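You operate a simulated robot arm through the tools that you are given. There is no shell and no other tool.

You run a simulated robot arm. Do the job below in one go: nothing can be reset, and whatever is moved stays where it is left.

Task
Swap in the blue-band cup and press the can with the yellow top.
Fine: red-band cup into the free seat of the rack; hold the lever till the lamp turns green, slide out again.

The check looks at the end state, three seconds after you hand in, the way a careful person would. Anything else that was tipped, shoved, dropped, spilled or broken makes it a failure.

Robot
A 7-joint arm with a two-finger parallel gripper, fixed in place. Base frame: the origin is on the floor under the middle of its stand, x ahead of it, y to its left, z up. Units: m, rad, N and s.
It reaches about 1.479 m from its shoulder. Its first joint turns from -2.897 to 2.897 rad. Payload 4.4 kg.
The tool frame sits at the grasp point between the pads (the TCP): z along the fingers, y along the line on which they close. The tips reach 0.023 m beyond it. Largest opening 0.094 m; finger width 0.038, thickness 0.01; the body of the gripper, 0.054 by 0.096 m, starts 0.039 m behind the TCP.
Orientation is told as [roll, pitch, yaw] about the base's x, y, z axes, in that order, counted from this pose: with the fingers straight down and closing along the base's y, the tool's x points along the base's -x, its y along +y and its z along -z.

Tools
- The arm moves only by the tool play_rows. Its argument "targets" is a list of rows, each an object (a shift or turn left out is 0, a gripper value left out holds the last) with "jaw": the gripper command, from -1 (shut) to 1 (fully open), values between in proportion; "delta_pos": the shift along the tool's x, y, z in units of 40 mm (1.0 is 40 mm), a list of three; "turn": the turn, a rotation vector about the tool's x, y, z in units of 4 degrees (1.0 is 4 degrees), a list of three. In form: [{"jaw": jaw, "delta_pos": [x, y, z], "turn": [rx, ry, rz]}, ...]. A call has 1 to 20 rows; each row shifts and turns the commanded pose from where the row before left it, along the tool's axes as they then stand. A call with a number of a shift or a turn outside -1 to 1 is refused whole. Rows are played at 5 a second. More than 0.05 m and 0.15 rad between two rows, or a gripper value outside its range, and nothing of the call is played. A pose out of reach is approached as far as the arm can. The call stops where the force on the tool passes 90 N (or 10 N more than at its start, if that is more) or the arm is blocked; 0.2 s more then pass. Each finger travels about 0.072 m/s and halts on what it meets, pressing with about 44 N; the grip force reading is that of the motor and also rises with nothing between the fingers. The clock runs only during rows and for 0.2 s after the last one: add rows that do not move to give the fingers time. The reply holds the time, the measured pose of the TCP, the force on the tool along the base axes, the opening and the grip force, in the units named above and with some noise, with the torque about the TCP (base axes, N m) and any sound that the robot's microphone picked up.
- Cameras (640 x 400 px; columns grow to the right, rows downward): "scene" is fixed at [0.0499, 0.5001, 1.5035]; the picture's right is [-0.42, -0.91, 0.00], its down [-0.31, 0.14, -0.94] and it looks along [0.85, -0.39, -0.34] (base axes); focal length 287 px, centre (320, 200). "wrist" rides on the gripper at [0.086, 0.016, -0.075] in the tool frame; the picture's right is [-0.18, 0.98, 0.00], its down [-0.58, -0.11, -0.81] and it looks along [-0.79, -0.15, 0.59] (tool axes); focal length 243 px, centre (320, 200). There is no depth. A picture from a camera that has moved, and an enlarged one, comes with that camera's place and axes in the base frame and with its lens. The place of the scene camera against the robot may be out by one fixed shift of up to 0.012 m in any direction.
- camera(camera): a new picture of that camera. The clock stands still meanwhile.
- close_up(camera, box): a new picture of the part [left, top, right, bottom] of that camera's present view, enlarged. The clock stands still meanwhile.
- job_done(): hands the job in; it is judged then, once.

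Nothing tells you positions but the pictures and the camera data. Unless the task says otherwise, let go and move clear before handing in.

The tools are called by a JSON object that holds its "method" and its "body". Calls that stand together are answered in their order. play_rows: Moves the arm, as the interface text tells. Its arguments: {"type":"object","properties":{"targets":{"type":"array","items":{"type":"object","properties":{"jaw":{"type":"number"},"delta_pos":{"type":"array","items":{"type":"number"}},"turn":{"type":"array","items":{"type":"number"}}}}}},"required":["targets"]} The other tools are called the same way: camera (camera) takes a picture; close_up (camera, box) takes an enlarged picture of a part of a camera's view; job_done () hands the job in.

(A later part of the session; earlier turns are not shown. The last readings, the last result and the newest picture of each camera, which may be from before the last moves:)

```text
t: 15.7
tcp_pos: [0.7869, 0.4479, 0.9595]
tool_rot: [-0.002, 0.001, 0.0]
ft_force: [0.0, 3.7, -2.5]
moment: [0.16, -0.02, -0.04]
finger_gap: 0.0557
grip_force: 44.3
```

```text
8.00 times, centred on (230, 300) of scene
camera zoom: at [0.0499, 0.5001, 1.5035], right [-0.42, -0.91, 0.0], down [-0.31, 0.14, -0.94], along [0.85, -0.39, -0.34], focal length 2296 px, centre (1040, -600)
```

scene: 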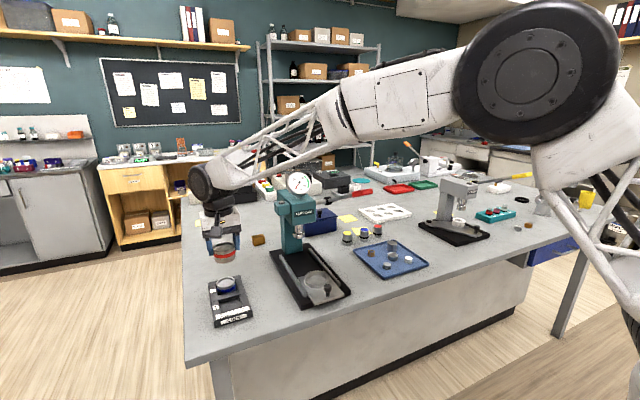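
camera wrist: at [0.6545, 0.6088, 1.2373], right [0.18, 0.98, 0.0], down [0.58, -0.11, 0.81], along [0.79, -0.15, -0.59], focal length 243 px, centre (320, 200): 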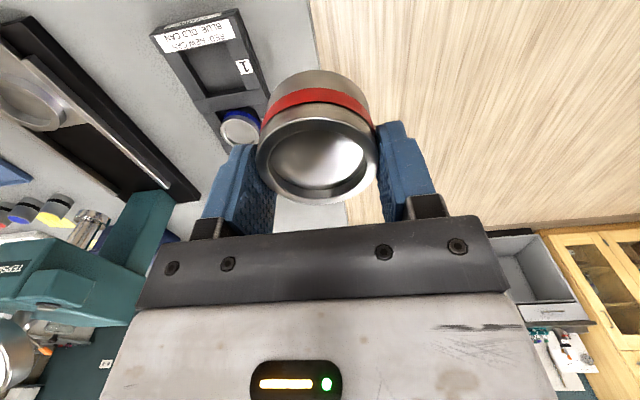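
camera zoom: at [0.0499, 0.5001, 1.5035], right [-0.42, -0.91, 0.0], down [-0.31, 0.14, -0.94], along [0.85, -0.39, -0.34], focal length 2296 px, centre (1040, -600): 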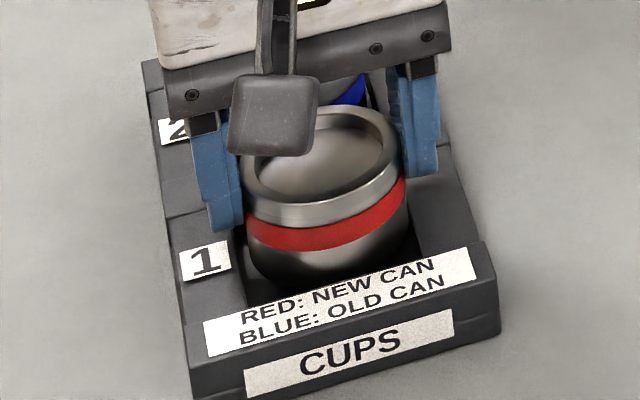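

The cup is already in the mouth of the seat but sits against the −y wall. I'll shift +1.5 mm in y and continue down gently.

{"method": "play_rows", "body": {"targets": [{"delta_pos": [0, 0.04, 0]}, {"delta_pos": [0, 0, 0.05]}, {"delta_pos": [0, 0, 0.05]}, {"delta_pos": [0, 0, 0]}]}}

```text
t: 16.7
tcp_pos: [0.7861, 0.4503, 0.956]
tool_rot: [-0.001, 0.003, 0.001]
ft_force: [-0.5, -0.1, -4.4]
moment: [0.01, -0.04, 0.03]
finger_gap: 0.0556
grip_force: 44.4
```

The side force is gone and the cup hangs free. I'll continue down until it touches the floor of the seat.

{"method": "play_rows", "body": {"targets": [{"delta_pos": [0, 0, 0.05]}, {"delta_pos": [0, 0, 0.05]}, {"delta_pos": [0, 0, 0.05]}, {"delta_pos": [0, 0, 0]}]}}

{"method": "close_up", "body": {"camera": "scene", "box": [205, 275, 255, 325]}}

{"method": "close_up", "body": {"camera": "wrist", "box": [220, 0, 420, 220]}}

```text
t: 17.7
tcp_pos: [0.7875, 0.4502, 0.95]
tool_rot: [0.001, 0.001, -0.001]
ft_force: [-0.8, -1.5, 2.0]
moment: [0.09, 0.15, 0.01]
finger_gap: 0.0558
grip_force: 44.0
```

```text
8.00 times, centred on (230, 300) of scene
camera zoom: at [0.0499, 0.5001, 1.5035], right [-0.42, -0.91, 0.0], down [-0.31, 0.14, -0.94], along [0.85, -0.39, -0.34], focal length 2296 px, centre (1040, -600)
```

zoom: 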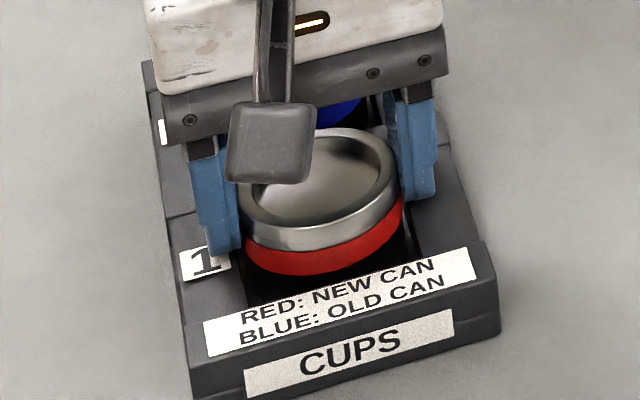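

```text
1.82 times, centred on (320, 110) of wrist
camera zoom: at [0.701, 0.4648, 1.0245], right [0.18, 0.98, 0.0], down [0.58, -0.11, 0.81], along [0.79, -0.15, -0.59], focal length 441 px, centre (320, 364)
```

zoom: 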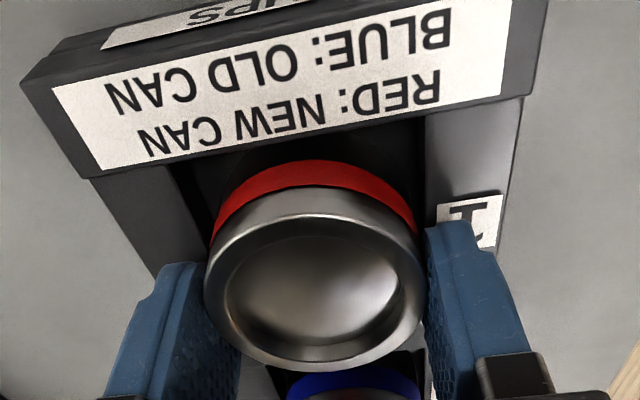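

Contact with the seat floor: the upward force changed by about 6 N at TCP z≈0.950, and the cup sits as deep as the blue one did. I'll release and rise.

{"method": "play_rows", "body": {"targets": [{"jaw": 0.5}, {"delta_pos": [0, 0, 0]}, {"delta_pos": [0, 0, 0]}]}}

{"method": "close_up", "body": {"camera": "scene", "box": [205, 275, 255, 325]}}

{"method": "close_up", "body": {"camera": "wrist", "box": [220, 0, 420, 220]}}

```text
t: 18.5
tcp_pos: [0.7863, 0.4496, 0.9502]
tool_rot: [-0.002, 0.003, 0.0]
ft_force: [-0.3, -1.1, 0.4]
moment: [0.0, -0.02, -0.01]
finger_gap: 0.0703
grip_force: 0.1
```

```text
8.00 times, centred on (230, 300) of scene
camera zoom: at [0.0499, 0.5001, 1.5035], right [-0.42, -0.91, 0.0], down [-0.31, 0.14, -0.94], along [0.85, -0.39, -0.34], focal length 2296 px, centre (1040, -600)
```

zoom: 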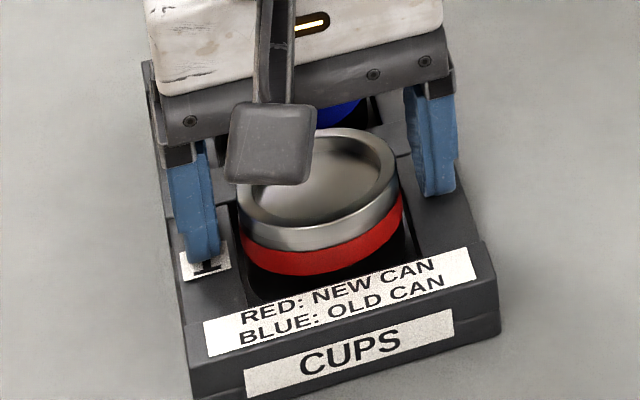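

```text
1.82 times, centred on (320, 110) of wrist
camera zoom: at [0.7009, 0.4648, 1.0241], right [0.18, 0.98, 0.0], down [0.58, -0.11, 0.81], along [0.79, -0.15, -0.59], focal length 441 px, centre (320, 364)
```

zoom: 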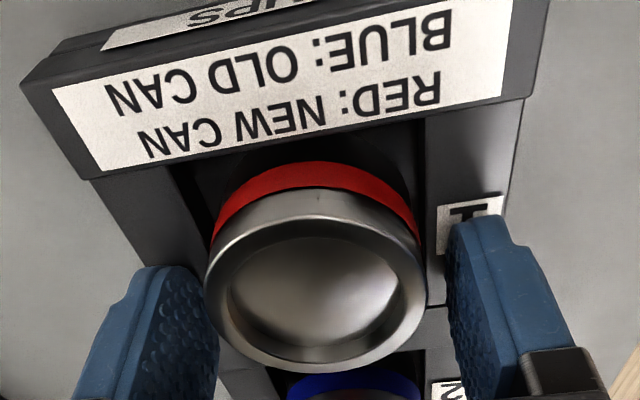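

The red-band cup is sitting in seat 1, released without moving. I'll rise and move forward above the blue-band cup in seat 2.

{"method": "play_rows", "body": {"targets": [{"delta_pos": [0, 0, -0.5]}, {"delta_pos": [0, 0, -0.9]}, {"delta_pos": [0, 0, -0.9]}, {"jaw": 0.66, "delta_pos": [-0.8, 0, 0]}, {"delta_pos": [-0.8, 0, 0]}, {"delta_pos": [0, 0, 0]}]}}

{"method": "camera", "body": {"camera": "wrist"}}

{"method": "close_up", "body": {"camera": "wrist", "box": [220, 0, 420, 200]}}

{"method": "close_up", "body": {"camera": "scene", "box": [200, 260, 260, 330]}}

```text
t: 19.9
tcp_pos: [0.849, 0.451, 1.0447]
tool_rot: [0.001, 0.001, 0.0]
ft_force: [-0.4, -0.2, -0.8]
moment: [0.01, 0.01, 0.0]
finger_gap: 0.0779
grip_force: 0.1
```

```text
taken
camera wrist: at [0.7643, 0.4648, 1.1195], right [0.18, 0.98, 0.0], down [0.58, -0.11, 0.81], along [0.79, -0.15, -0.59], focal length 243 px, centre (320, 200)
```

wrist: 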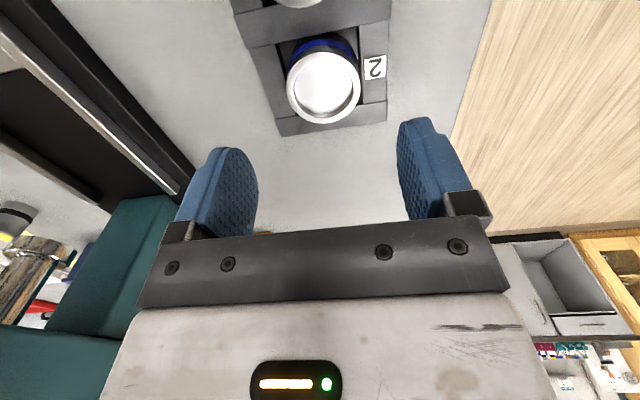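

```text
2.00 times, centred on (320, 100) of wrist
camera zoom: at [0.7643, 0.4648, 1.1195], right [0.18, 0.98, 0.0], down [0.58, -0.11, 0.81], along [0.79, -0.15, -0.59], focal length 485 px, centre (320, 400)
```

zoom: 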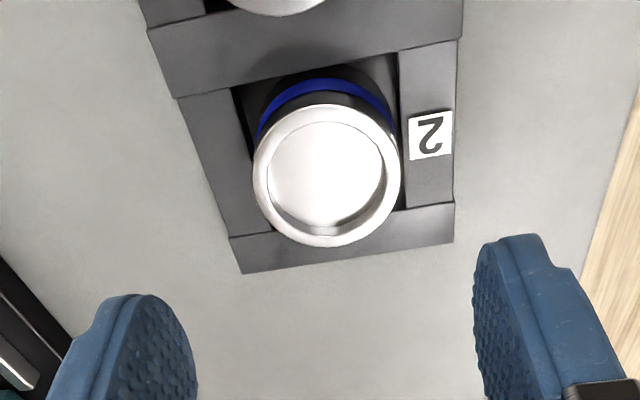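

```text
5.71 times, centred on (230, 295) of scene
camera zoom: at [0.0499, 0.5001, 1.5035], right [-0.42, -0.91, 0.0], down [-0.31, 0.14, -0.94], along [0.85, -0.39, -0.34], focal length 1640 px, centre (834, -343)
```

zoom: 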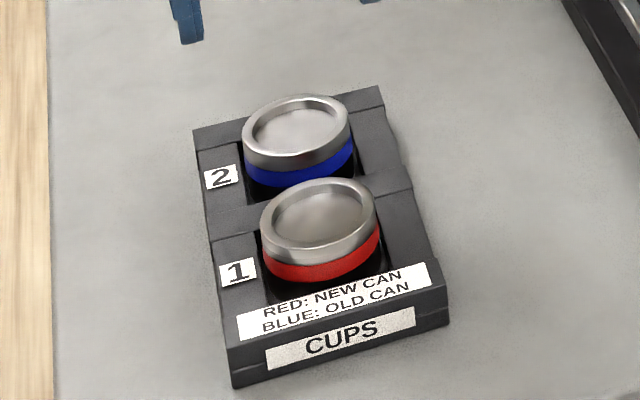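

Red sits properly in seat 1, and the blue-band cup is centred near (0.863, 0.449) with its rim at about 0.946. I'll line up over it and descend, keeping the tips just above the rack frame.

{"method": "play_rows", "body": {"targets": [{"delta_pos": [-0.35, -0.045, 0]}, {"delta_pos": [0, 0, 0.7]}, {"delta_pos": [0, 0, 0.7]}, {"delta_pos": [0, 0, 0.5]}, {"delta_pos": [0, 0, 0]}]}}

{"method": "close_up", "body": {"camera": "wrist", "box": [180, 40, 460, 240]}}

```text
t: 21.1
tcp_pos: [0.865, 0.4473, 0.9662]
tool_rot: [-0.003, 0.0, 0.0]
ft_force: [-0.4, -0.3, -0.5]
moment: [0.03, -0.01, 0.01]
finger_gap: 0.0781
grip_force: 0.1
```

```text
2.00 times, centred on (320, 140) of wrist
camera zoom: at [0.7793, 0.4629, 1.041], right [0.18, 0.98, 0.0], down [0.58, -0.11, 0.81], along [0.79, -0.15, -0.59], focal length 485 px, centre (320, 320)
```

zoom: 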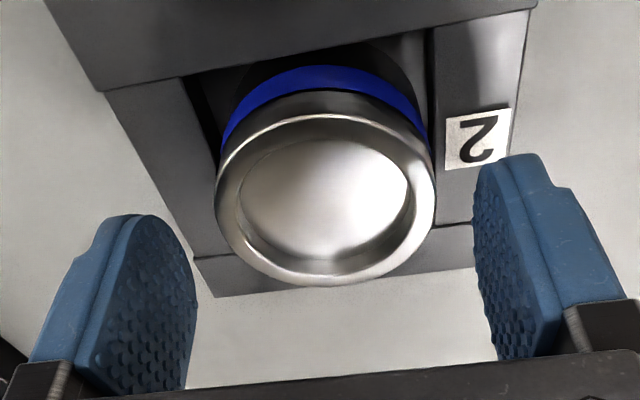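

The fix holds at (0.863, 0.449). A small correction, 12 mm down, then close.

{"method": "play_rows", "body": {"targets": [{"delta_pos": [0.05, 0.045, 0.15]}, {"delta_pos": [0, 0, 0.15]}, {"delta_pos": [0, 0, 0]}, {"jaw": -1}, {"delta_pos": [0, 0, 0]}, {"delta_pos": [0, 0, 0]}]}}

{"method": "close_up", "body": {"camera": "wrist", "box": [180, 40, 460, 240]}}

{"method": "close_up", "body": {"camera": "scene", "box": [200, 260, 260, 330]}}

```text
t: 22.5
tcp_pos: [0.8645, 0.4491, 0.9539]
tool_rot: [-0.002, 0.003, -0.001]
ft_force: [1.6, 1.6, 0.6]
moment: [-0.09, -0.08, 0.04]
finger_gap: 0.0558
grip_force: 43.4
```

```text
2.00 times, centred on (320, 140) of wrist
camera zoom: at [0.7774, 0.4646, 1.0287], right [0.18, 0.98, 0.0], down [0.58, -0.11, 0.81], along [0.79, -0.15, -0.59], focal length 485 px, centre (320, 320)
```

zoom: 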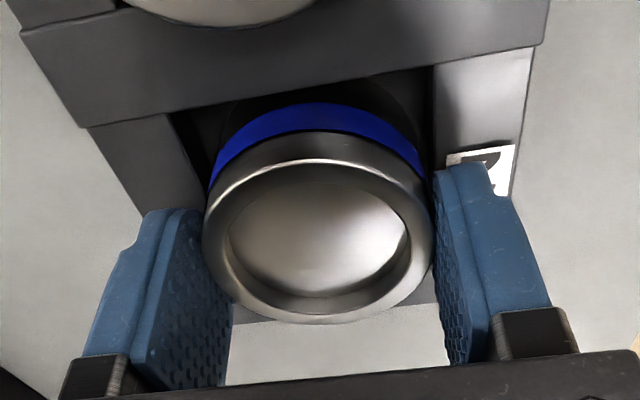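

```text
5.71 times, centred on (230, 295) of scene
camera zoom: at [0.0499, 0.5001, 1.5035], right [-0.42, -0.91, 0.0], down [-0.31, 0.14, -0.94], along [0.85, -0.39, -0.34], focal length 1640 px, centre (834, -343)
```

zoom: 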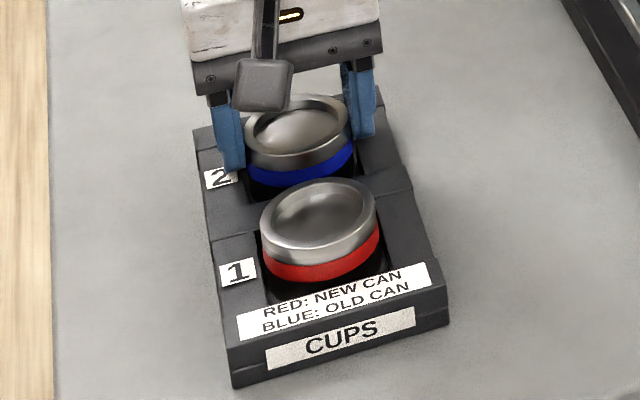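

The blue-band cup is gripped, well centred. I'll lift it straight up, then move to a spot left of the press where I can see the slide ring beside the cup.

{"method": "play_rows", "body": {"targets": [{"delta_pos": [0, 0, -0.2]}, {"delta_pos": [0, 0, -0.4]}, {"delta_pos": [0, 0, -0.8]}, {"delta_pos": [0, 0, -0.9]}, {"delta_pos": [0, 0, -0.9]}, {"delta_pos": [0, 0, -0.9]}, {"delta_pos": [0, 0, -0.7]}, {"delta_pos": [0.625, -0.65, 0]}, {"delta_pos": [0.625, -0.65, 0]}, {"delta_pos": [0.625, -0.65, 0]}, {"delta_pos": [0.625, -0.65, 0]}, {"delta_pos": [0.625, -0.65, 0]}, {"delta_pos": [0, 0, 0]}]}}

{"method": "camera", "body": {"camera": "wrist"}}

{"method": "close_up", "body": {"camera": "wrist", "box": [140, 10, 270, 140]}}

{"method": "camera", "body": {"camera": "scene"}}

{"method": "close_up", "body": {"camera": "scene", "box": [275, 235, 355, 315]}}

```text
t: 25.3
tcp_pos: [0.737, 0.3204, 1.1465]
tool_rot: [-0.003, 0.001, 0.001]
ft_force: [0.3, 0.3, -3.9]
moment: [-0.02, 0.02, 0.02]
finger_gap: 0.0555
grip_force: 43.5
```

```text
taken
camera wrist: at [0.6511, 0.3356, 1.2202], right [0.18, 0.98, 0.0], down [0.58, -0.11, 0.81], along [0.79, -0.15, -0.59], focal length 243 px, centre (320, 200)
```

wrist: 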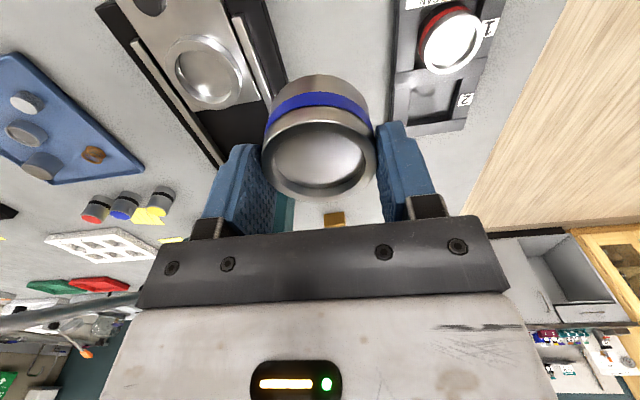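

```text
3.08 times, centred on (205, 75) of wrist
camera zoom: at [0.6511, 0.3356, 1.2202], right [0.18, 0.98, 0.0], down [0.58, -0.11, 0.81], along [0.79, -0.15, -0.59], focal length 746 px, centre (674, 585)
```

zoom: 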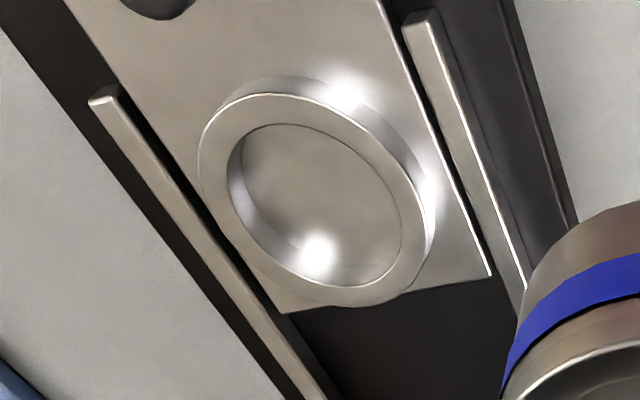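

```text
taken
```

scene: 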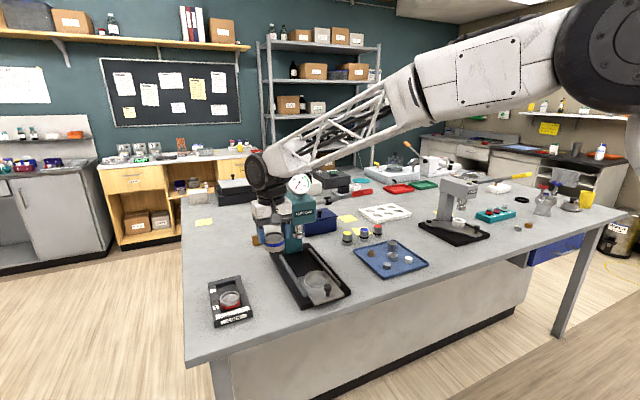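

```text
5.00 times, centred on (315, 275) of scene
camera zoom: at [0.0499, 0.5001, 1.5035], right [-0.42, -0.91, 0.0], down [-0.31, 0.14, -0.94], along [0.85, -0.39, -0.34], focal length 1435 px, centre (345, -175)
```

zoom: 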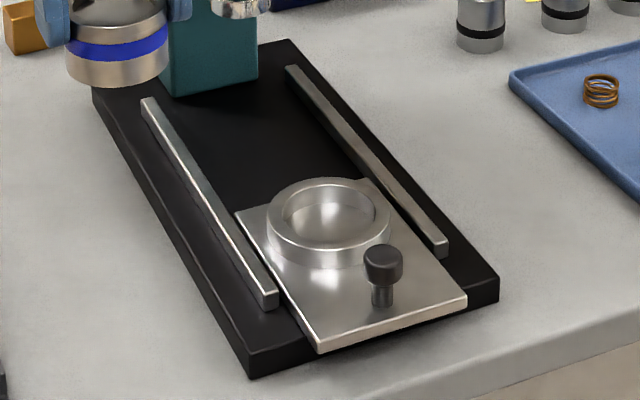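

The slide ring is empty and centred near (0.765, 0.180), with its top at z≈0.943. I'll bring the blue cup over it and stop with its bottom about 20 mm above.

{"method": "play_rows", "body": {"targets": [{"delta_pos": [-0.18, -0.875, 0]}, {"delta_pos": [-0.18, -0.875, 0]}, {"delta_pos": [-0.18, -0.875, 0]}, {"delta_pos": [-0.18, -0.875, 0]}, {"delta_pos": [0, 0, 0.88]}, {"delta_pos": [0, 0, 0.88]}, {"delta_pos": [0, 0, 0.88]}, {"delta_pos": [0, 0, 0.88]}, {"delta_pos": [0, 0, 0]}]}}

{"method": "close_up", "body": {"camera": "wrist", "box": [220, 0, 420, 220]}}

{"method": "close_up", "body": {"camera": "scene", "box": [285, 245, 345, 305]}}

```text
t: 27.3
tcp_pos: [0.7666, 0.1809, 1.0056]
tool_rot: [-0.002, 0.003, 0.0]
ft_force: [-1.0, -0.9, -4.1]
moment: [-0.01, -0.01, -0.02]
finger_gap: 0.0558
grip_force: 44.0
```

```text
1.82 times, centred on (320, 110) of wrist
camera zoom: at [0.6811, 0.1965, 1.0794], right [0.18, 0.98, 0.0], down [0.58, -0.11, 0.81], along [0.79, -0.15, -0.59], focal length 441 px, centre (320, 364)
```

zoom: 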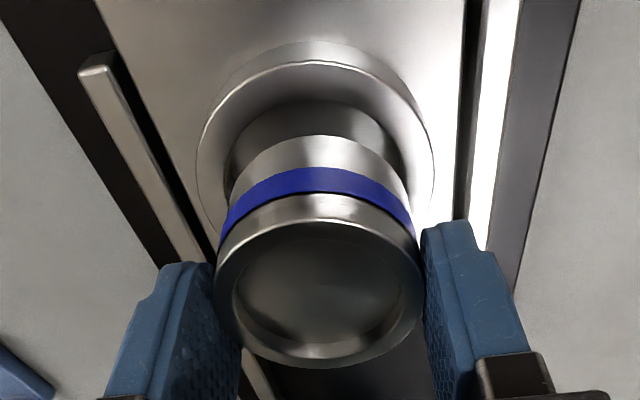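

```text
6.67 times, centred on (315, 275) of scene
camera zoom: at [0.0499, 0.5001, 1.5035], right [-0.42, -0.91, 0.0], down [-0.31, 0.14, -0.94], along [0.85, -0.39, -0.34], focal length 1914 px, centre (353, -300)
```

zoom: 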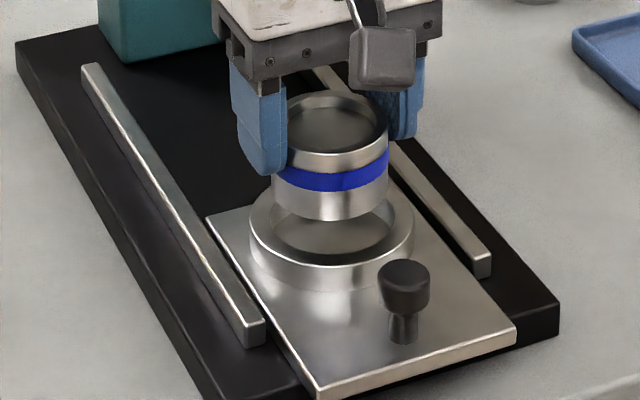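

I now put the ring centre at (0.768, 0.179) with an inner diameter of about 60 mm. I'll correct by 2 mm and lower to just above the ring.

{"method": "play_rows", "body": {"targets": [{"delta_pos": [-0.05, -0.04, 0]}, {"delta_pos": [0, 0, 0.2]}, {"delta_pos": [0, 0, 0.2]}, {"delta_pos": [0, 0, 0]}]}}

{"method": "close_up", "body": {"camera": "wrist", "box": [220, 0, 420, 220]}}

{"method": "close_up", "body": {"camera": "scene", "box": [295, 255, 345, 305]}}

```text
t: 28.3
tcp_pos: [0.769, 0.1792, 0.9905]
tool_rot: [-0.002, 0.003, 0.001]
ft_force: [-0.6, 0.4, -4.1]
moment: [0.01, -0.03, 0.01]
finger_gap: 0.0558
grip_force: 44.2
```

```text
1.82 times, centred on (320, 110) of wrist
camera zoom: at [0.6825, 0.1936, 1.0637], right [0.18, 0.98, 0.0], down [0.58, -0.11, 0.81], along [0.79, -0.15, -0.59], focal length 441 px, centre (320, 364)
```

zoom: 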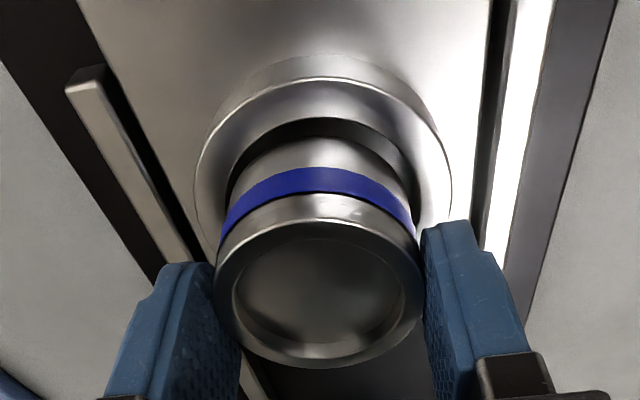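

```text
8.00 times, centred on (320, 280) of scene
camera zoom: at [0.0499, 0.5001, 1.5035], right [-0.42, -0.91, 0.0], down [-0.31, 0.14, -0.94], along [0.85, -0.39, -0.34], focal length 2296 px, centre (320, -440)
```

zoom: 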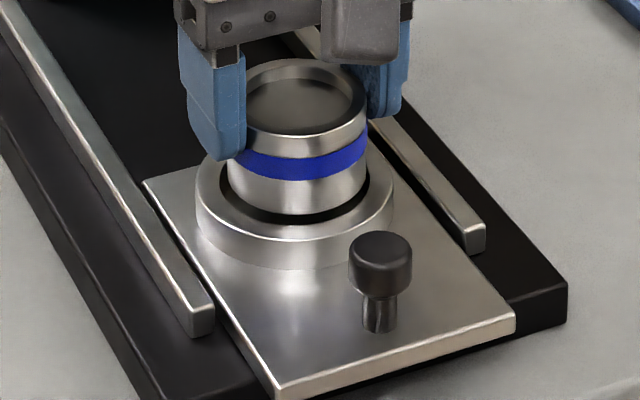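

The cup is within about 1 mm of centre. I'll make tiny corrections and insert in small steps.

{"method": "play_rows", "body": {"targets": [{"delta_pos": [0.015, 0.025, 0]}, {"delta_pos": [0, 0, 0.07]}, {"delta_pos": [0, 0, 0.07]}, {"delta_pos": [0, 0, 0.06]}, {"delta_pos": [0, 0, 0]}]}}

{"method": "close_up", "body": {"camera": "wrist", "box": [220, 0, 420, 220]}}

{"method": "close_up", "body": {"camera": "scene", "box": [295, 255, 345, 305]}}

```text
t: 29.5
tcp_pos: [0.7676, 0.1792, 0.9825]
tool_rot: [-0.002, 0.002, 0.001]
ft_force: [0.6, -0.6, -4.2]
moment: [0.02, 0.01, 0.01]
finger_gap: 0.0557
grip_force: 44.3
```

```text
1.82 times, centred on (320, 110) of wrist
camera zoom: at [0.682, 0.1943, 1.0564], right [0.18, 0.98, 0.0], down [0.58, -0.11, 0.81], along [0.79, -0.15, -0.59], focal length 441 px, centre (320, 364)
```

zoom: 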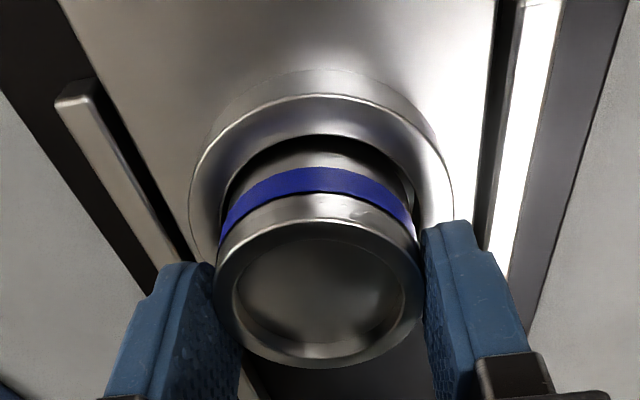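

```text
8.00 times, centred on (320, 280) of scene
camera zoom: at [0.0499, 0.5001, 1.5035], right [-0.42, -0.91, 0.0], down [-0.31, 0.14, -0.94], along [0.85, -0.39, -0.34], focal length 2296 px, centre (320, -440)
```

zoom: 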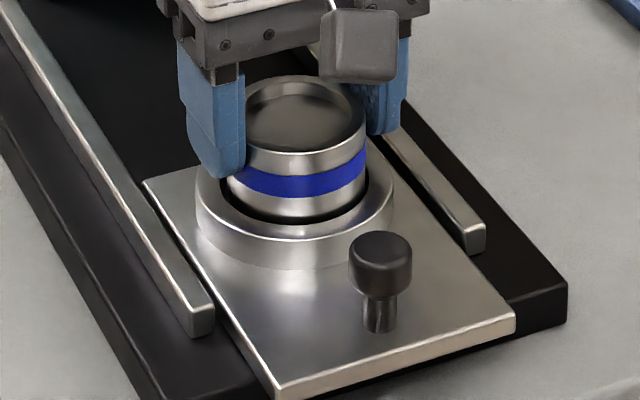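

No contact force, and the cup is entering the ring centred. I'll keep going down toward the expected seating height of about 0.973.

{"method": "play_rows", "body": {"targets": [{"delta_pos": [0, 0, 0.06]}, {"delta_pos": [0, 0, 0.06]}, {"delta_pos": [0, 0, 0.05]}, {"delta_pos": [0, 0, 0]}]}}

```text
t: 30.5
tcp_pos: [0.7678, 0.1794, 0.9739]
tool_rot: [-0.001, 0.001, 0.001]
ft_force: [0.2, 0.4, -5.5]
moment: [-0.02, 0.02, 0.02]
finger_gap: 0.056
grip_force: 44.1
```

{"method": "play_rows", "body": {"targets": [{"delta_pos": [0, 0, 0.05]}, {"delta_pos": [0, 0, 0]}]}}

{"method": "close_up", "body": {"camera": "scene", "box": [295, 255, 345, 305]}}

{"method": "close_up", "body": {"camera": "wrist", "box": [220, 0, 420, 220]}}

```text
t: 31.1
tcp_pos: [0.7688, 0.1793, 0.9736]
tool_rot: [0.0, 0.0, 0.0]
ft_force: [-0.6, 2.5, 9.9]
moment: [-0.01, 0.35, -0.05]
finger_gap: 0.0557
grip_force: 44.1
```

```text
8.00 times, centred on (320, 280) of scene
camera zoom: at [0.0499, 0.5001, 1.5035], right [-0.42, -0.91, 0.0], down [-0.31, 0.14, -0.94], along [0.85, -0.39, -0.34], focal length 2296 px, centre (320, -440)
```

zoom: 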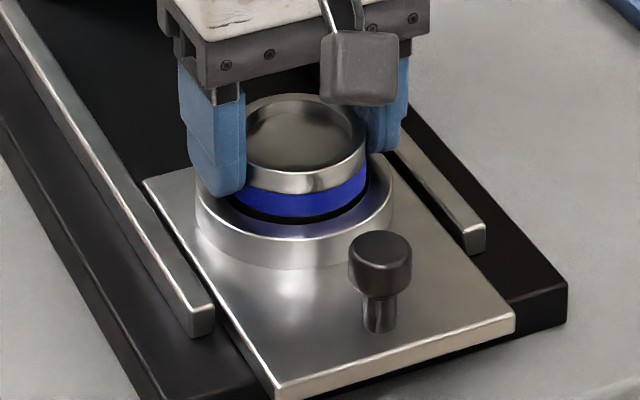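

```text
1.82 times, centred on (320, 110) of wrist
camera zoom: at [0.6819, 0.1941, 1.0476], right [0.18, 0.98, 0.0], down [0.58, -0.11, 0.81], along [0.79, -0.15, -0.59], focal length 441 px, centre (320, 364)
```

zoom: 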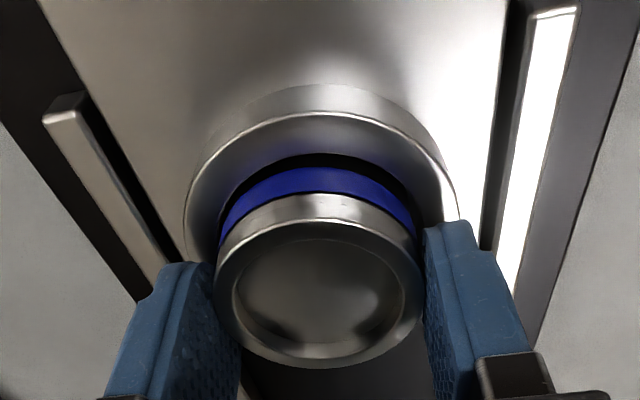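

Seated: about 14 N of contact at z≈0.9736, exactly where expected, and it looks just as the red cup did. I'll release and lift off.

{"method": "play_rows", "body": {"targets": [{"delta_pos": [0, 0, -0.03]}, {"jaw": 0.5}, {"delta_pos": [0, 0, 0]}, {"delta_pos": [0, 0, 0]}, {"delta_pos": [0, 0, -0.5]}, {"delta_pos": [0, 0, -0.9]}, {"delta_pos": [0, 0, -0.9]}, {"delta_pos": [0, 0, -0.9]}, {"delta_pos": [0, 0, -0.9]}, {"delta_pos": [0, 0, 0]}]}}

{"method": "camera", "body": {"camera": "wrist"}}

{"method": "close_up", "body": {"camera": "wrist", "box": [220, 0, 420, 200]}}

{"method": "close_up", "body": {"camera": "scene", "box": [275, 235, 355, 315]}}

```text
t: 33.3
tcp_pos: [0.7687, 0.1803, 1.1371]
tool_rot: [-0.003, 0.002, 0.0]
ft_force: [0.7, -0.2, -0.4]
moment: [-0.01, 0.0, 0.0]
finger_gap: 0.0704
grip_force: 0.0
```

```text
taken
camera wrist: at [0.6819, 0.1946, 1.2125], right [0.18, 0.98, 0.0], down [0.58, -0.11, 0.81], along [0.79, -0.15, -0.59], focal length 243 px, centre (320, 200)
```

wrist: 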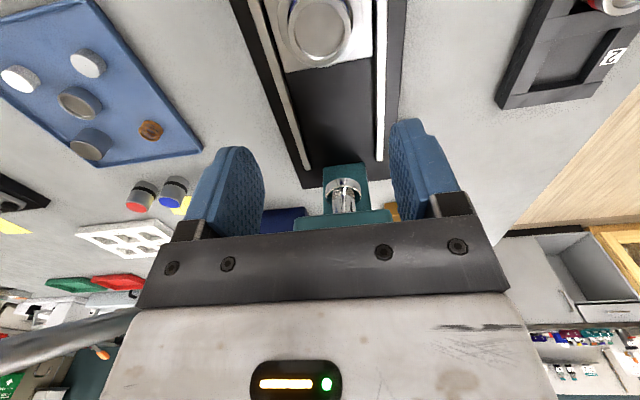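

```text
2.00 times, centred on (320, 100) of wrist
camera zoom: at [0.6819, 0.1946, 1.2125], right [0.18, 0.98, 0.0], down [0.58, -0.11, 0.81], along [0.79, -0.15, -0.59], focal length 485 px, centre (320, 400)
```

zoom: 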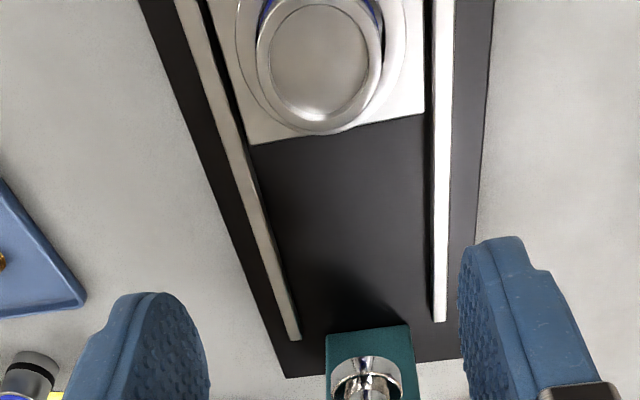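

```text
5.00 times, centred on (315, 275) of scene
camera zoom: at [0.0499, 0.5001, 1.5035], right [-0.42, -0.91, 0.0], down [-0.31, 0.14, -0.94], along [0.85, -0.39, -0.34], focal length 1435 px, centre (345, -175)
```

zoom: 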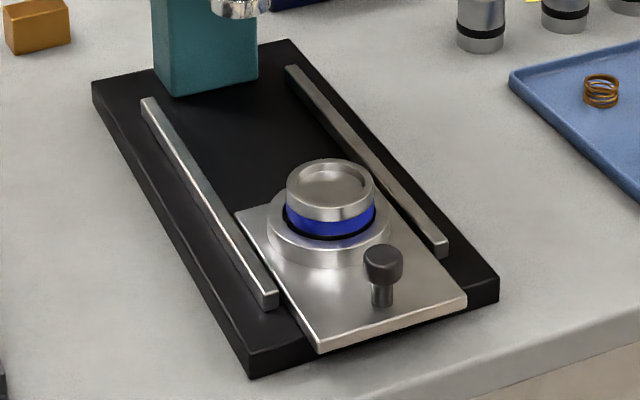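

The blue-band cup is seated in the slide. Next is the yellow-top can, which I put near (1.0, -0.07), to the right of the press and lever. I'll rise well above the lever and gauge before crossing over.

{"method": "play_rows", "body": {"targets": [{"delta_pos": [0, 0, -0.95]}, {"delta_pos": [0, 0, -0.95]}, {"delta_pos": [0, 0, -0.95]}, {"delta_pos": [0, 0, -0.95]}, {"delta_pos": [0, 0, -0.95]}, {"delta_pos": [0, 0, -0.95]}, {"delta_pos": [-0.3, -0.85, 0]}, {"delta_pos": [-0.3, -0.85, 0]}, {"delta_pos": [-0.3, -0.85, 0]}, {"delta_pos": [-0.3, -0.85, 0]}, {"delta_pos": [-0.3, -0.85, 0]}, {"delta_pos": [-0.3, -0.85, 0]}, {"delta_pos": [-0.3, -0.85, 0]}, {"delta_pos": [-0.3, -0.85, 0]}, {"delta_pos": [0, 0, 0]}]}}

{"method": "camera", "body": {"camera": "wrist"}}

{"method": "camera", "body": {"camera": "scene"}}

```text
t: 36.5
tcp_pos: [0.8654, -0.0903, 1.3664]
tool_rot: [-0.001, 0.002, -0.001]
ft_force: [0.2, -0.4, 1.2]
moment: [-0.01, -0.01, 0.02]
finger_gap: 0.0706
grip_force: 0.0
```

```text
taken
camera wrist: at [0.7795, -0.0761, 1.4395], right [0.18, 0.98, 0.0], down [0.58, -0.11, 0.81], along [0.79, -0.15, -0.59], focal length 243 px, centre (320, 200)
```

wrist: 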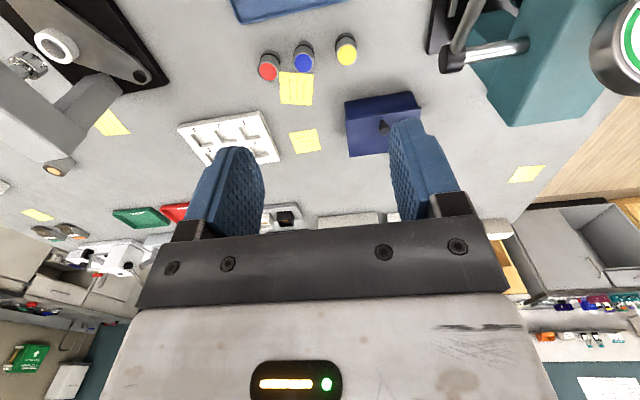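

```text
taken
```

scene: 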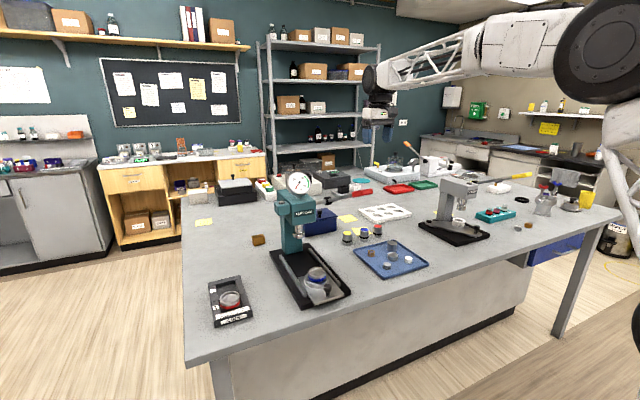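

The cans are in clear view: red, blue, yellow from left to right. I'll zoom in to fix the yellow can's position and look at the lever pivot.

{"method": "close_up", "body": {"camera": "wrist", "box": [240, 0, 400, 120]}}

{"method": "close_up", "body": {"camera": "wrist", "box": [420, 0, 640, 140]}}

{"method": "close_up", "body": {"camera": "scene", "box": [270, 165, 390, 255]}}

```text
3.33 times, centred on (320, 60) of wrist
camera zoom: at [0.7795, -0.0761, 1.4395], right [0.18, 0.98, 0.0], down [0.58, -0.11, 0.81], along [0.79, -0.15, -0.59], focal length 809 px, centre (320, 667)
```

zoom: 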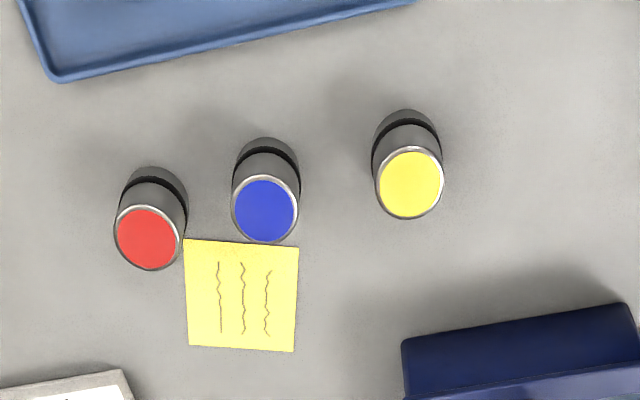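

```text
2.86 times, centred on (530, 70) of wrist
camera zoom: at [0.7795, -0.0761, 1.4395], right [0.18, 0.98, 0.0], down [0.58, -0.11, 0.81], along [0.79, -0.15, -0.59], focal length 693 px, centre (-280, 571)
```

zoom: 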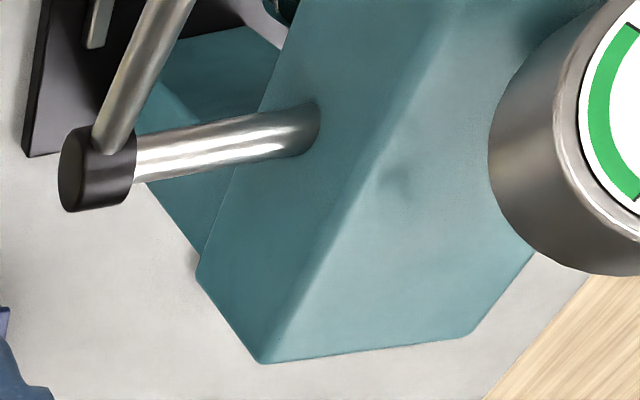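

```text
4.44 times, centred on (330, 210) of scene
camera zoom: at [0.0499, 0.5001, 1.5035], right [-0.42, -0.91, 0.0], down [-0.31, 0.14, -0.94], along [0.85, -0.39, -0.34], focal length 1276 px, centre (276, 156)
```

zoom: 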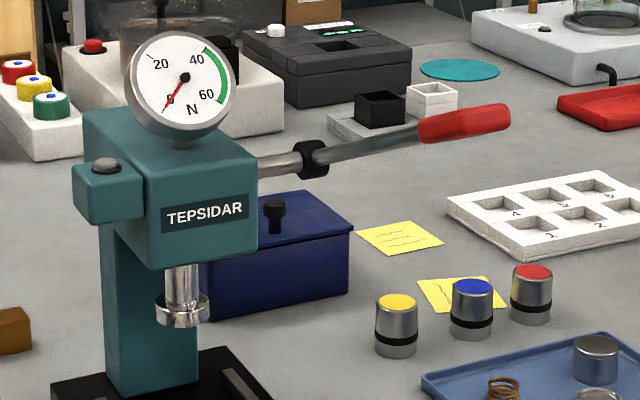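

The yellow can is centred near (0.992, -0.064), about 38 mm across and 49 mm tall. Before going down beside the lever I want its exact position, so I'll back up to look at the handle.

{"method": "play_rows", "body": {"targets": [{"delta_pos": [0.95, 0.2, -0.1]}, {"delta_pos": [0.95, 0.25, -0.1]}, {"delta_pos": [0.95, 0.25, -0.1]}, {"delta_pos": [0.95, 0.25, -0.1]}, {"delta_pos": [0.95, 0.25, -0.1]}, {"delta_pos": [0.95, 0.25, -0.1]}, {"delta_pos": [0.95, 0.25, 0]}, {"delta_pos": [0.95, 0.25, 0]}, {"delta_pos": [0.95, 0.25, 0]}, {"delta_pos": [0, 0, 0]}]}}

{"method": "camera", "body": {"camera": "wrist"}}

{"method": "close_up", "body": {"camera": "wrist", "box": [220, 60, 420, 230]}}

{"method": "camera", "body": {"camera": "scene"}}

```text
t: 38.7
tcp_pos: [0.523, -0.0029, 1.3892]
tool_rot: [-0.003, 0.0, 0.002]
ft_force: [0.8, -0.2, -0.1]
moment: [0.0, 0.04, 0.04]
finger_gap: 0.0707
grip_force: 0.1
```

```text
taken
camera wrist: at [0.4363, 0.0121, 1.4633], right [0.18, 0.98, 0.0], down [0.58, -0.11, 0.81], along [0.79, -0.15, -0.59], focal length 243 px, centre (320, 200)
```

wrist: 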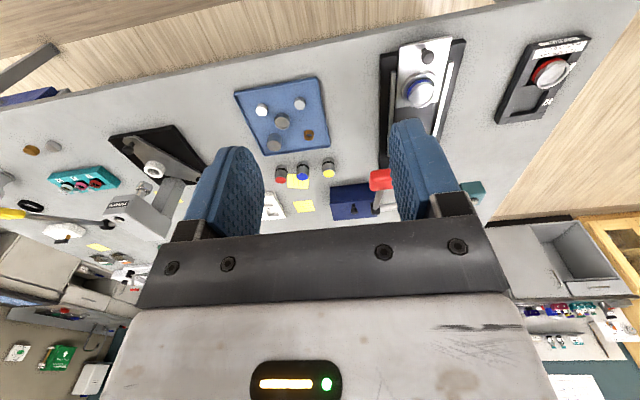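

```text
2.35 times, centred on (320, 145) of wrist
camera zoom: at [0.4363, 0.0121, 1.4633], right [0.18, 0.98, 0.0], down [0.58, -0.11, 0.81], along [0.79, -0.15, -0.59], focal length 571 px, centre (320, 329)
```

zoom: 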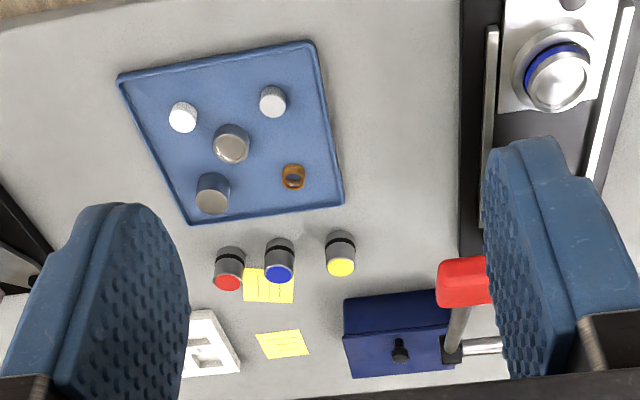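

```text
taken
```

scene: 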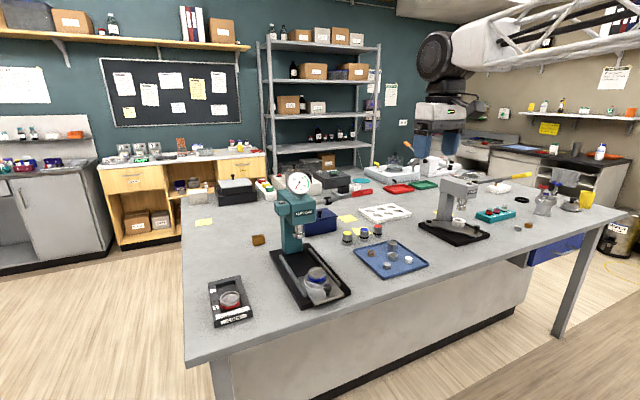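

The lever runs from its pivot (0.935, 0.05, 1.14) up toward the robot, ending near (0.70, 0.05, 1.24). The can at y = -0.064 leaves enough room beside it. I'll go to hover above the can with the fingers set to about 60 mm.

{"method": "play_rows", "body": {"targets": [{"jaw": 0.28, "delta_pos": [-0.8, -0.5, 0]}, {"delta_pos": [-0.8, -0.5, 0]}, {"delta_pos": [-0.8, -0.5, 0]}, {"delta_pos": [-0.98, -0.02, 0]}, {"delta_pos": [-0.98, 0, 0]}, {"delta_pos": [-0.98, 0, 0]}, {"delta_pos": [-0.98, 0, 0]}, {"delta_pos": [-0.98, 0, 0]}, {"delta_pos": [-0.98, 0, 0]}, {"delta_pos": [-0.98, 0, 0]}, {"delta_pos": [-0.98, 0, 0]}, {"delta_pos": [-0.98, 0, 0]}, {"delta_pos": [0, 0, 0.9]}, {"delta_pos": [0, 0, 0.9]}, {"delta_pos": [0, 0, 0.9]}, {"delta_pos": [0, 0, 0.9]}, {"delta_pos": [0, 0, 0]}]}}

{"method": "camera", "body": {"camera": "wrist"}}

{"method": "camera", "body": {"camera": "scene"}}

{"method": "close_up", "body": {"camera": "scene", "box": [270, 130, 430, 250]}}

```text
t: 42.3
tcp_pos: [0.9723, -0.0638, 1.2461]
tool_rot: [0.001, 0.002, 0.0]
ft_force: [0.4, 0.8, -0.5]
moment: [-0.03, -0.02, 0.01]
finger_gap: 0.0603
grip_force: 0.0
```

```text
taken
camera wrist: at [0.8861, -0.049, 1.3203], right [0.18, 0.98, 0.0], down [0.58, -0.11, 0.81], along [0.79, -0.15, -0.59], focal length 243 px, centre (320, 200)
```

wrist: 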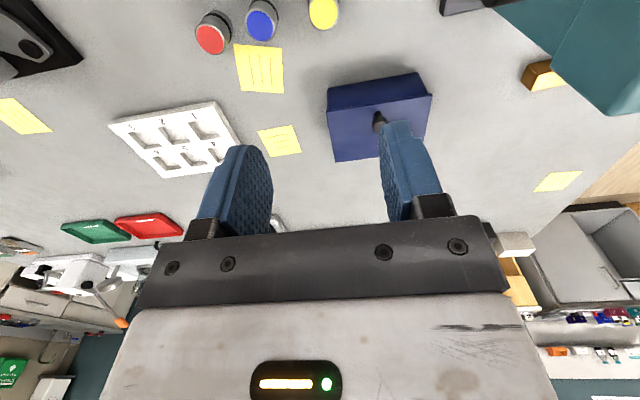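

```text
taken
```

scene: 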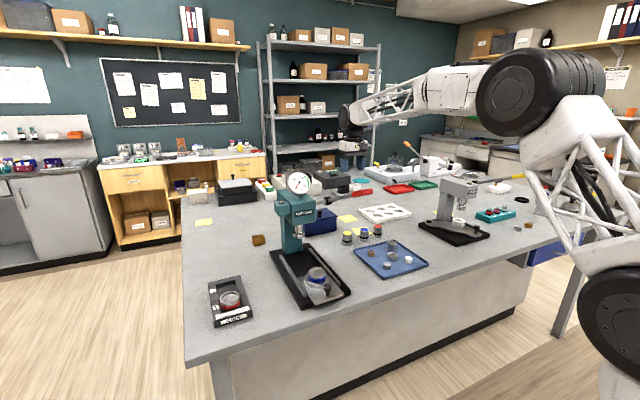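

```text
3.33 times, centred on (350, 190) of scene
camera zoom: at [0.0499, 0.5001, 1.5035], right [-0.42, -0.91, 0.0], down [-0.31, 0.14, -0.94], along [0.85, -0.39, -0.34], focal length 957 px, centre (220, 233)
```

zoom: 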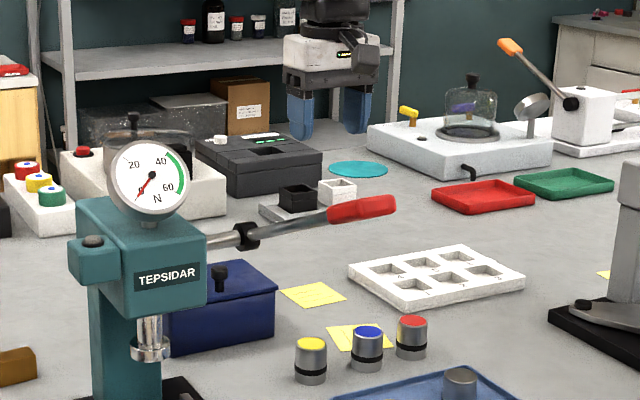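

Clear so far. I'll continue down to about 150 mm above the bench-level target and look again.

{"method": "play_rows", "body": {"targets": [{"delta_pos": [-0.08, 0, 0.85]}, {"delta_pos": [-0.08, 0, 0.85]}, {"delta_pos": [-0.08, 0, 0.85]}, {"delta_pos": [-0.08, 0, 0.85]}, {"delta_pos": [0, 0, 0]}]}}

{"method": "camera", "body": {"camera": "wrist"}}

{"method": "close_up", "body": {"camera": "wrist", "box": [220, 0, 420, 200]}}

{"method": "close_up", "body": {"camera": "scene", "box": [270, 130, 430, 250]}}

```text
t: 43.5
tcp_pos: [0.9842, -0.0646, 1.1079]
tool_rot: [-0.001, 0.002, 0.001]
ft_force: [-0.5, -0.3, 0.4]
moment: [0.0, -0.01, -0.01]
finger_gap: 0.0605
grip_force: 0.2
```

```text
taken
camera wrist: at [0.8983, -0.0502, 1.1819], right [0.18, 0.98, 0.0], down [0.58, -0.11, 0.81], along [0.79, -0.15, -0.59], focal length 243 px, centre (320, 200)
```

wrist: 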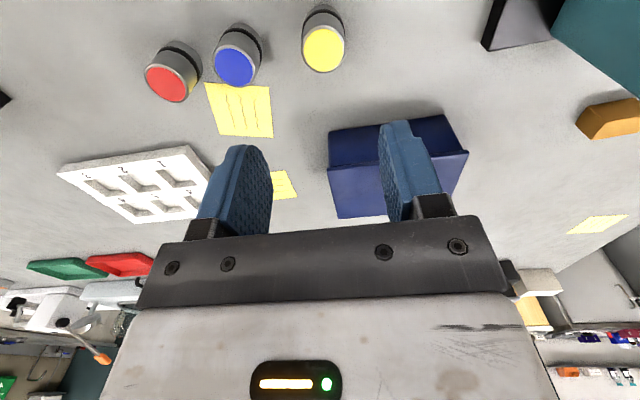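

```text
2.00 times, centred on (320, 100) of wrist
camera zoom: at [0.8983, -0.0502, 1.1819], right [0.18, 0.98, 0.0], down [0.58, -0.11, 0.81], along [0.79, -0.15, -0.59], focal length 485 px, centre (320, 400)
```

zoom: 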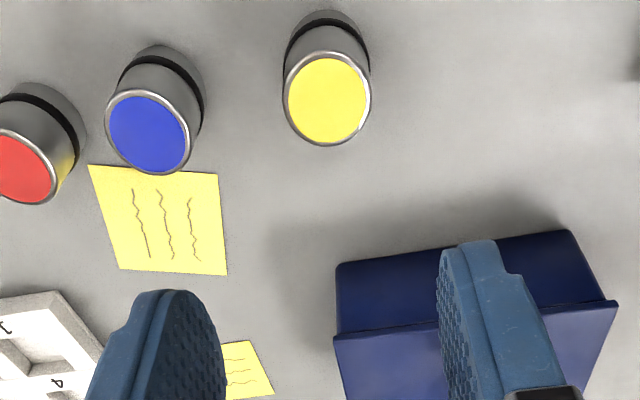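

```text
3.33 times, centred on (350, 190) of scene
camera zoom: at [0.0499, 0.5001, 1.5035], right [-0.42, -0.91, 0.0], down [-0.31, 0.14, -0.94], along [0.85, -0.39, -0.34], focal length 957 px, centre (220, 233)
```

zoom: 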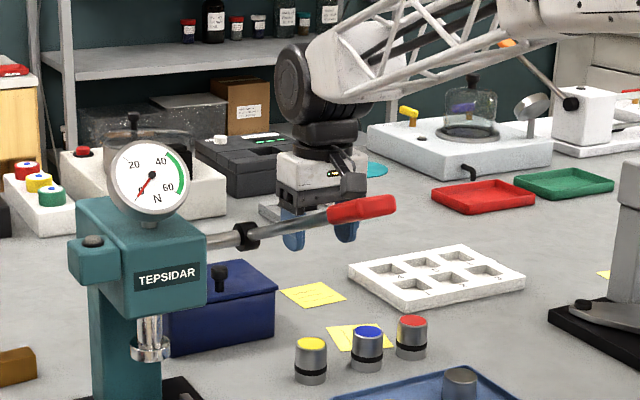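

The yellow can is centred at (0.9927, -0.0645) with its top at z≈0.949. I'll align over it and descend, checking on the way.

{"method": "play_rows", "body": {"targets": [{"delta_pos": [-0.21, 0, 0.6]}, {"delta_pos": [0, 0, 0.9]}, {"delta_pos": [0, 0, 0.9]}, {"delta_pos": [0, 0, 0]}]}}

{"method": "close_up", "body": {"camera": "wrist", "box": [180, 20, 460, 240]}}

{"method": "close_up", "body": {"camera": "scene", "box": [270, 150, 410, 260]}}

```text
t: 44.5
tcp_pos: [0.9919, -0.0678, 1.0145]
tool_rot: [-0.002, 0.002, -0.001]
ft_force: [-0.4, -0.7, -0.4]
moment: [-0.01, 0.01, -0.02]
finger_gap: 0.0601
grip_force: 0.1
```

```text
1.82 times, centred on (320, 130) of wrist
camera zoom: at [0.9059, -0.0525, 1.0885], right [0.18, 0.98, 0.0], down [0.58, -0.11, 0.81], along [0.79, -0.15, -0.59], focal length 441 px, centre (320, 327)
```

zoom: 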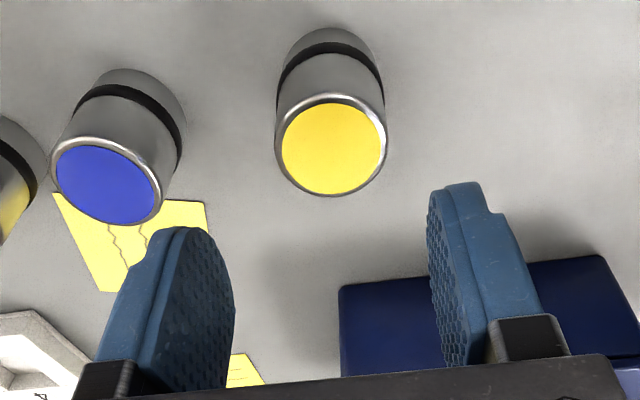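

```text
3.64 times, centred on (340, 205) of scene
camera zoom: at [0.0499, 0.5001, 1.5035], right [-0.42, -0.91, 0.0], down [-0.31, 0.14, -0.94], along [0.85, -0.39, -0.34], focal length 1044 px, centre (247, 182)
```

zoom: 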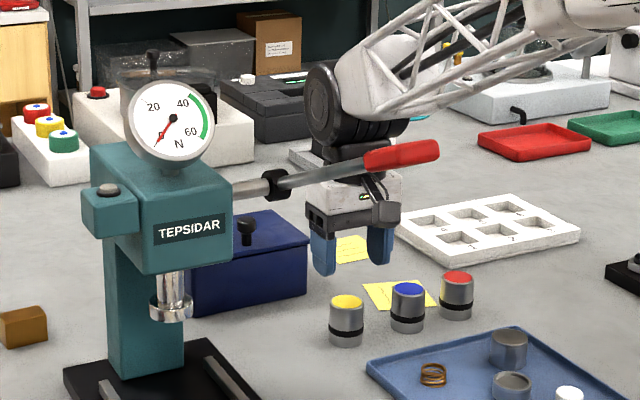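

The can is confirmed at (0.9926, -0.0645). I'll shift 3.5 mm in +y and go down to grip height.

{"method": "play_rows", "body": {"targets": [{"delta_pos": [-0.01, 0.085, 0.4]}, {"delta_pos": [0, 0, 0.5]}, {"delta_pos": [0, 0, 0]}]}}

{"method": "close_up", "body": {"camera": "wrist", "box": [180, 20, 460, 240]}}

{"method": "close_up", "body": {"camera": "scene", "box": [320, 190, 400, 260]}}

```text
t: 45.3
tcp_pos: [0.9914, -0.0622, 0.9793]
tool_rot: [-0.003, 0.001, 0.0]
ft_force: [-0.1, 0.5, 0.3]
moment: [0.0, -0.01, -0.04]
finger_gap: 0.0603
grip_force: 0.0
```

```text
1.82 times, centred on (320, 130) of wrist
camera zoom: at [0.9061, -0.0483, 1.0531], right [0.18, 0.98, 0.0], down [0.58, -0.11, 0.81], along [0.79, -0.15, -0.59], focal length 441 px, centre (320, 327)
```

zoom: 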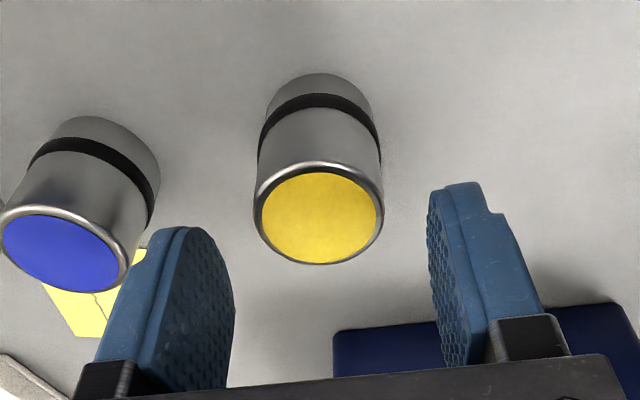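

```text
5.71 times, centred on (360, 225) of scene
camera zoom: at [0.0499, 0.5001, 1.5035], right [-0.42, -0.91, 0.0], down [-0.31, 0.14, -0.94], along [0.85, -0.39, -0.34], focal length 1640 px, centre (91, 57)
```

zoom: 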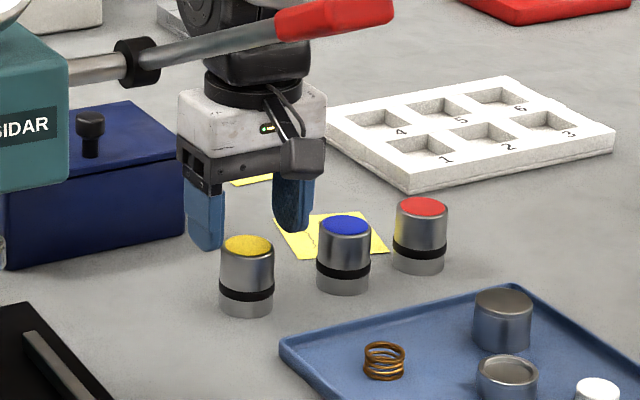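

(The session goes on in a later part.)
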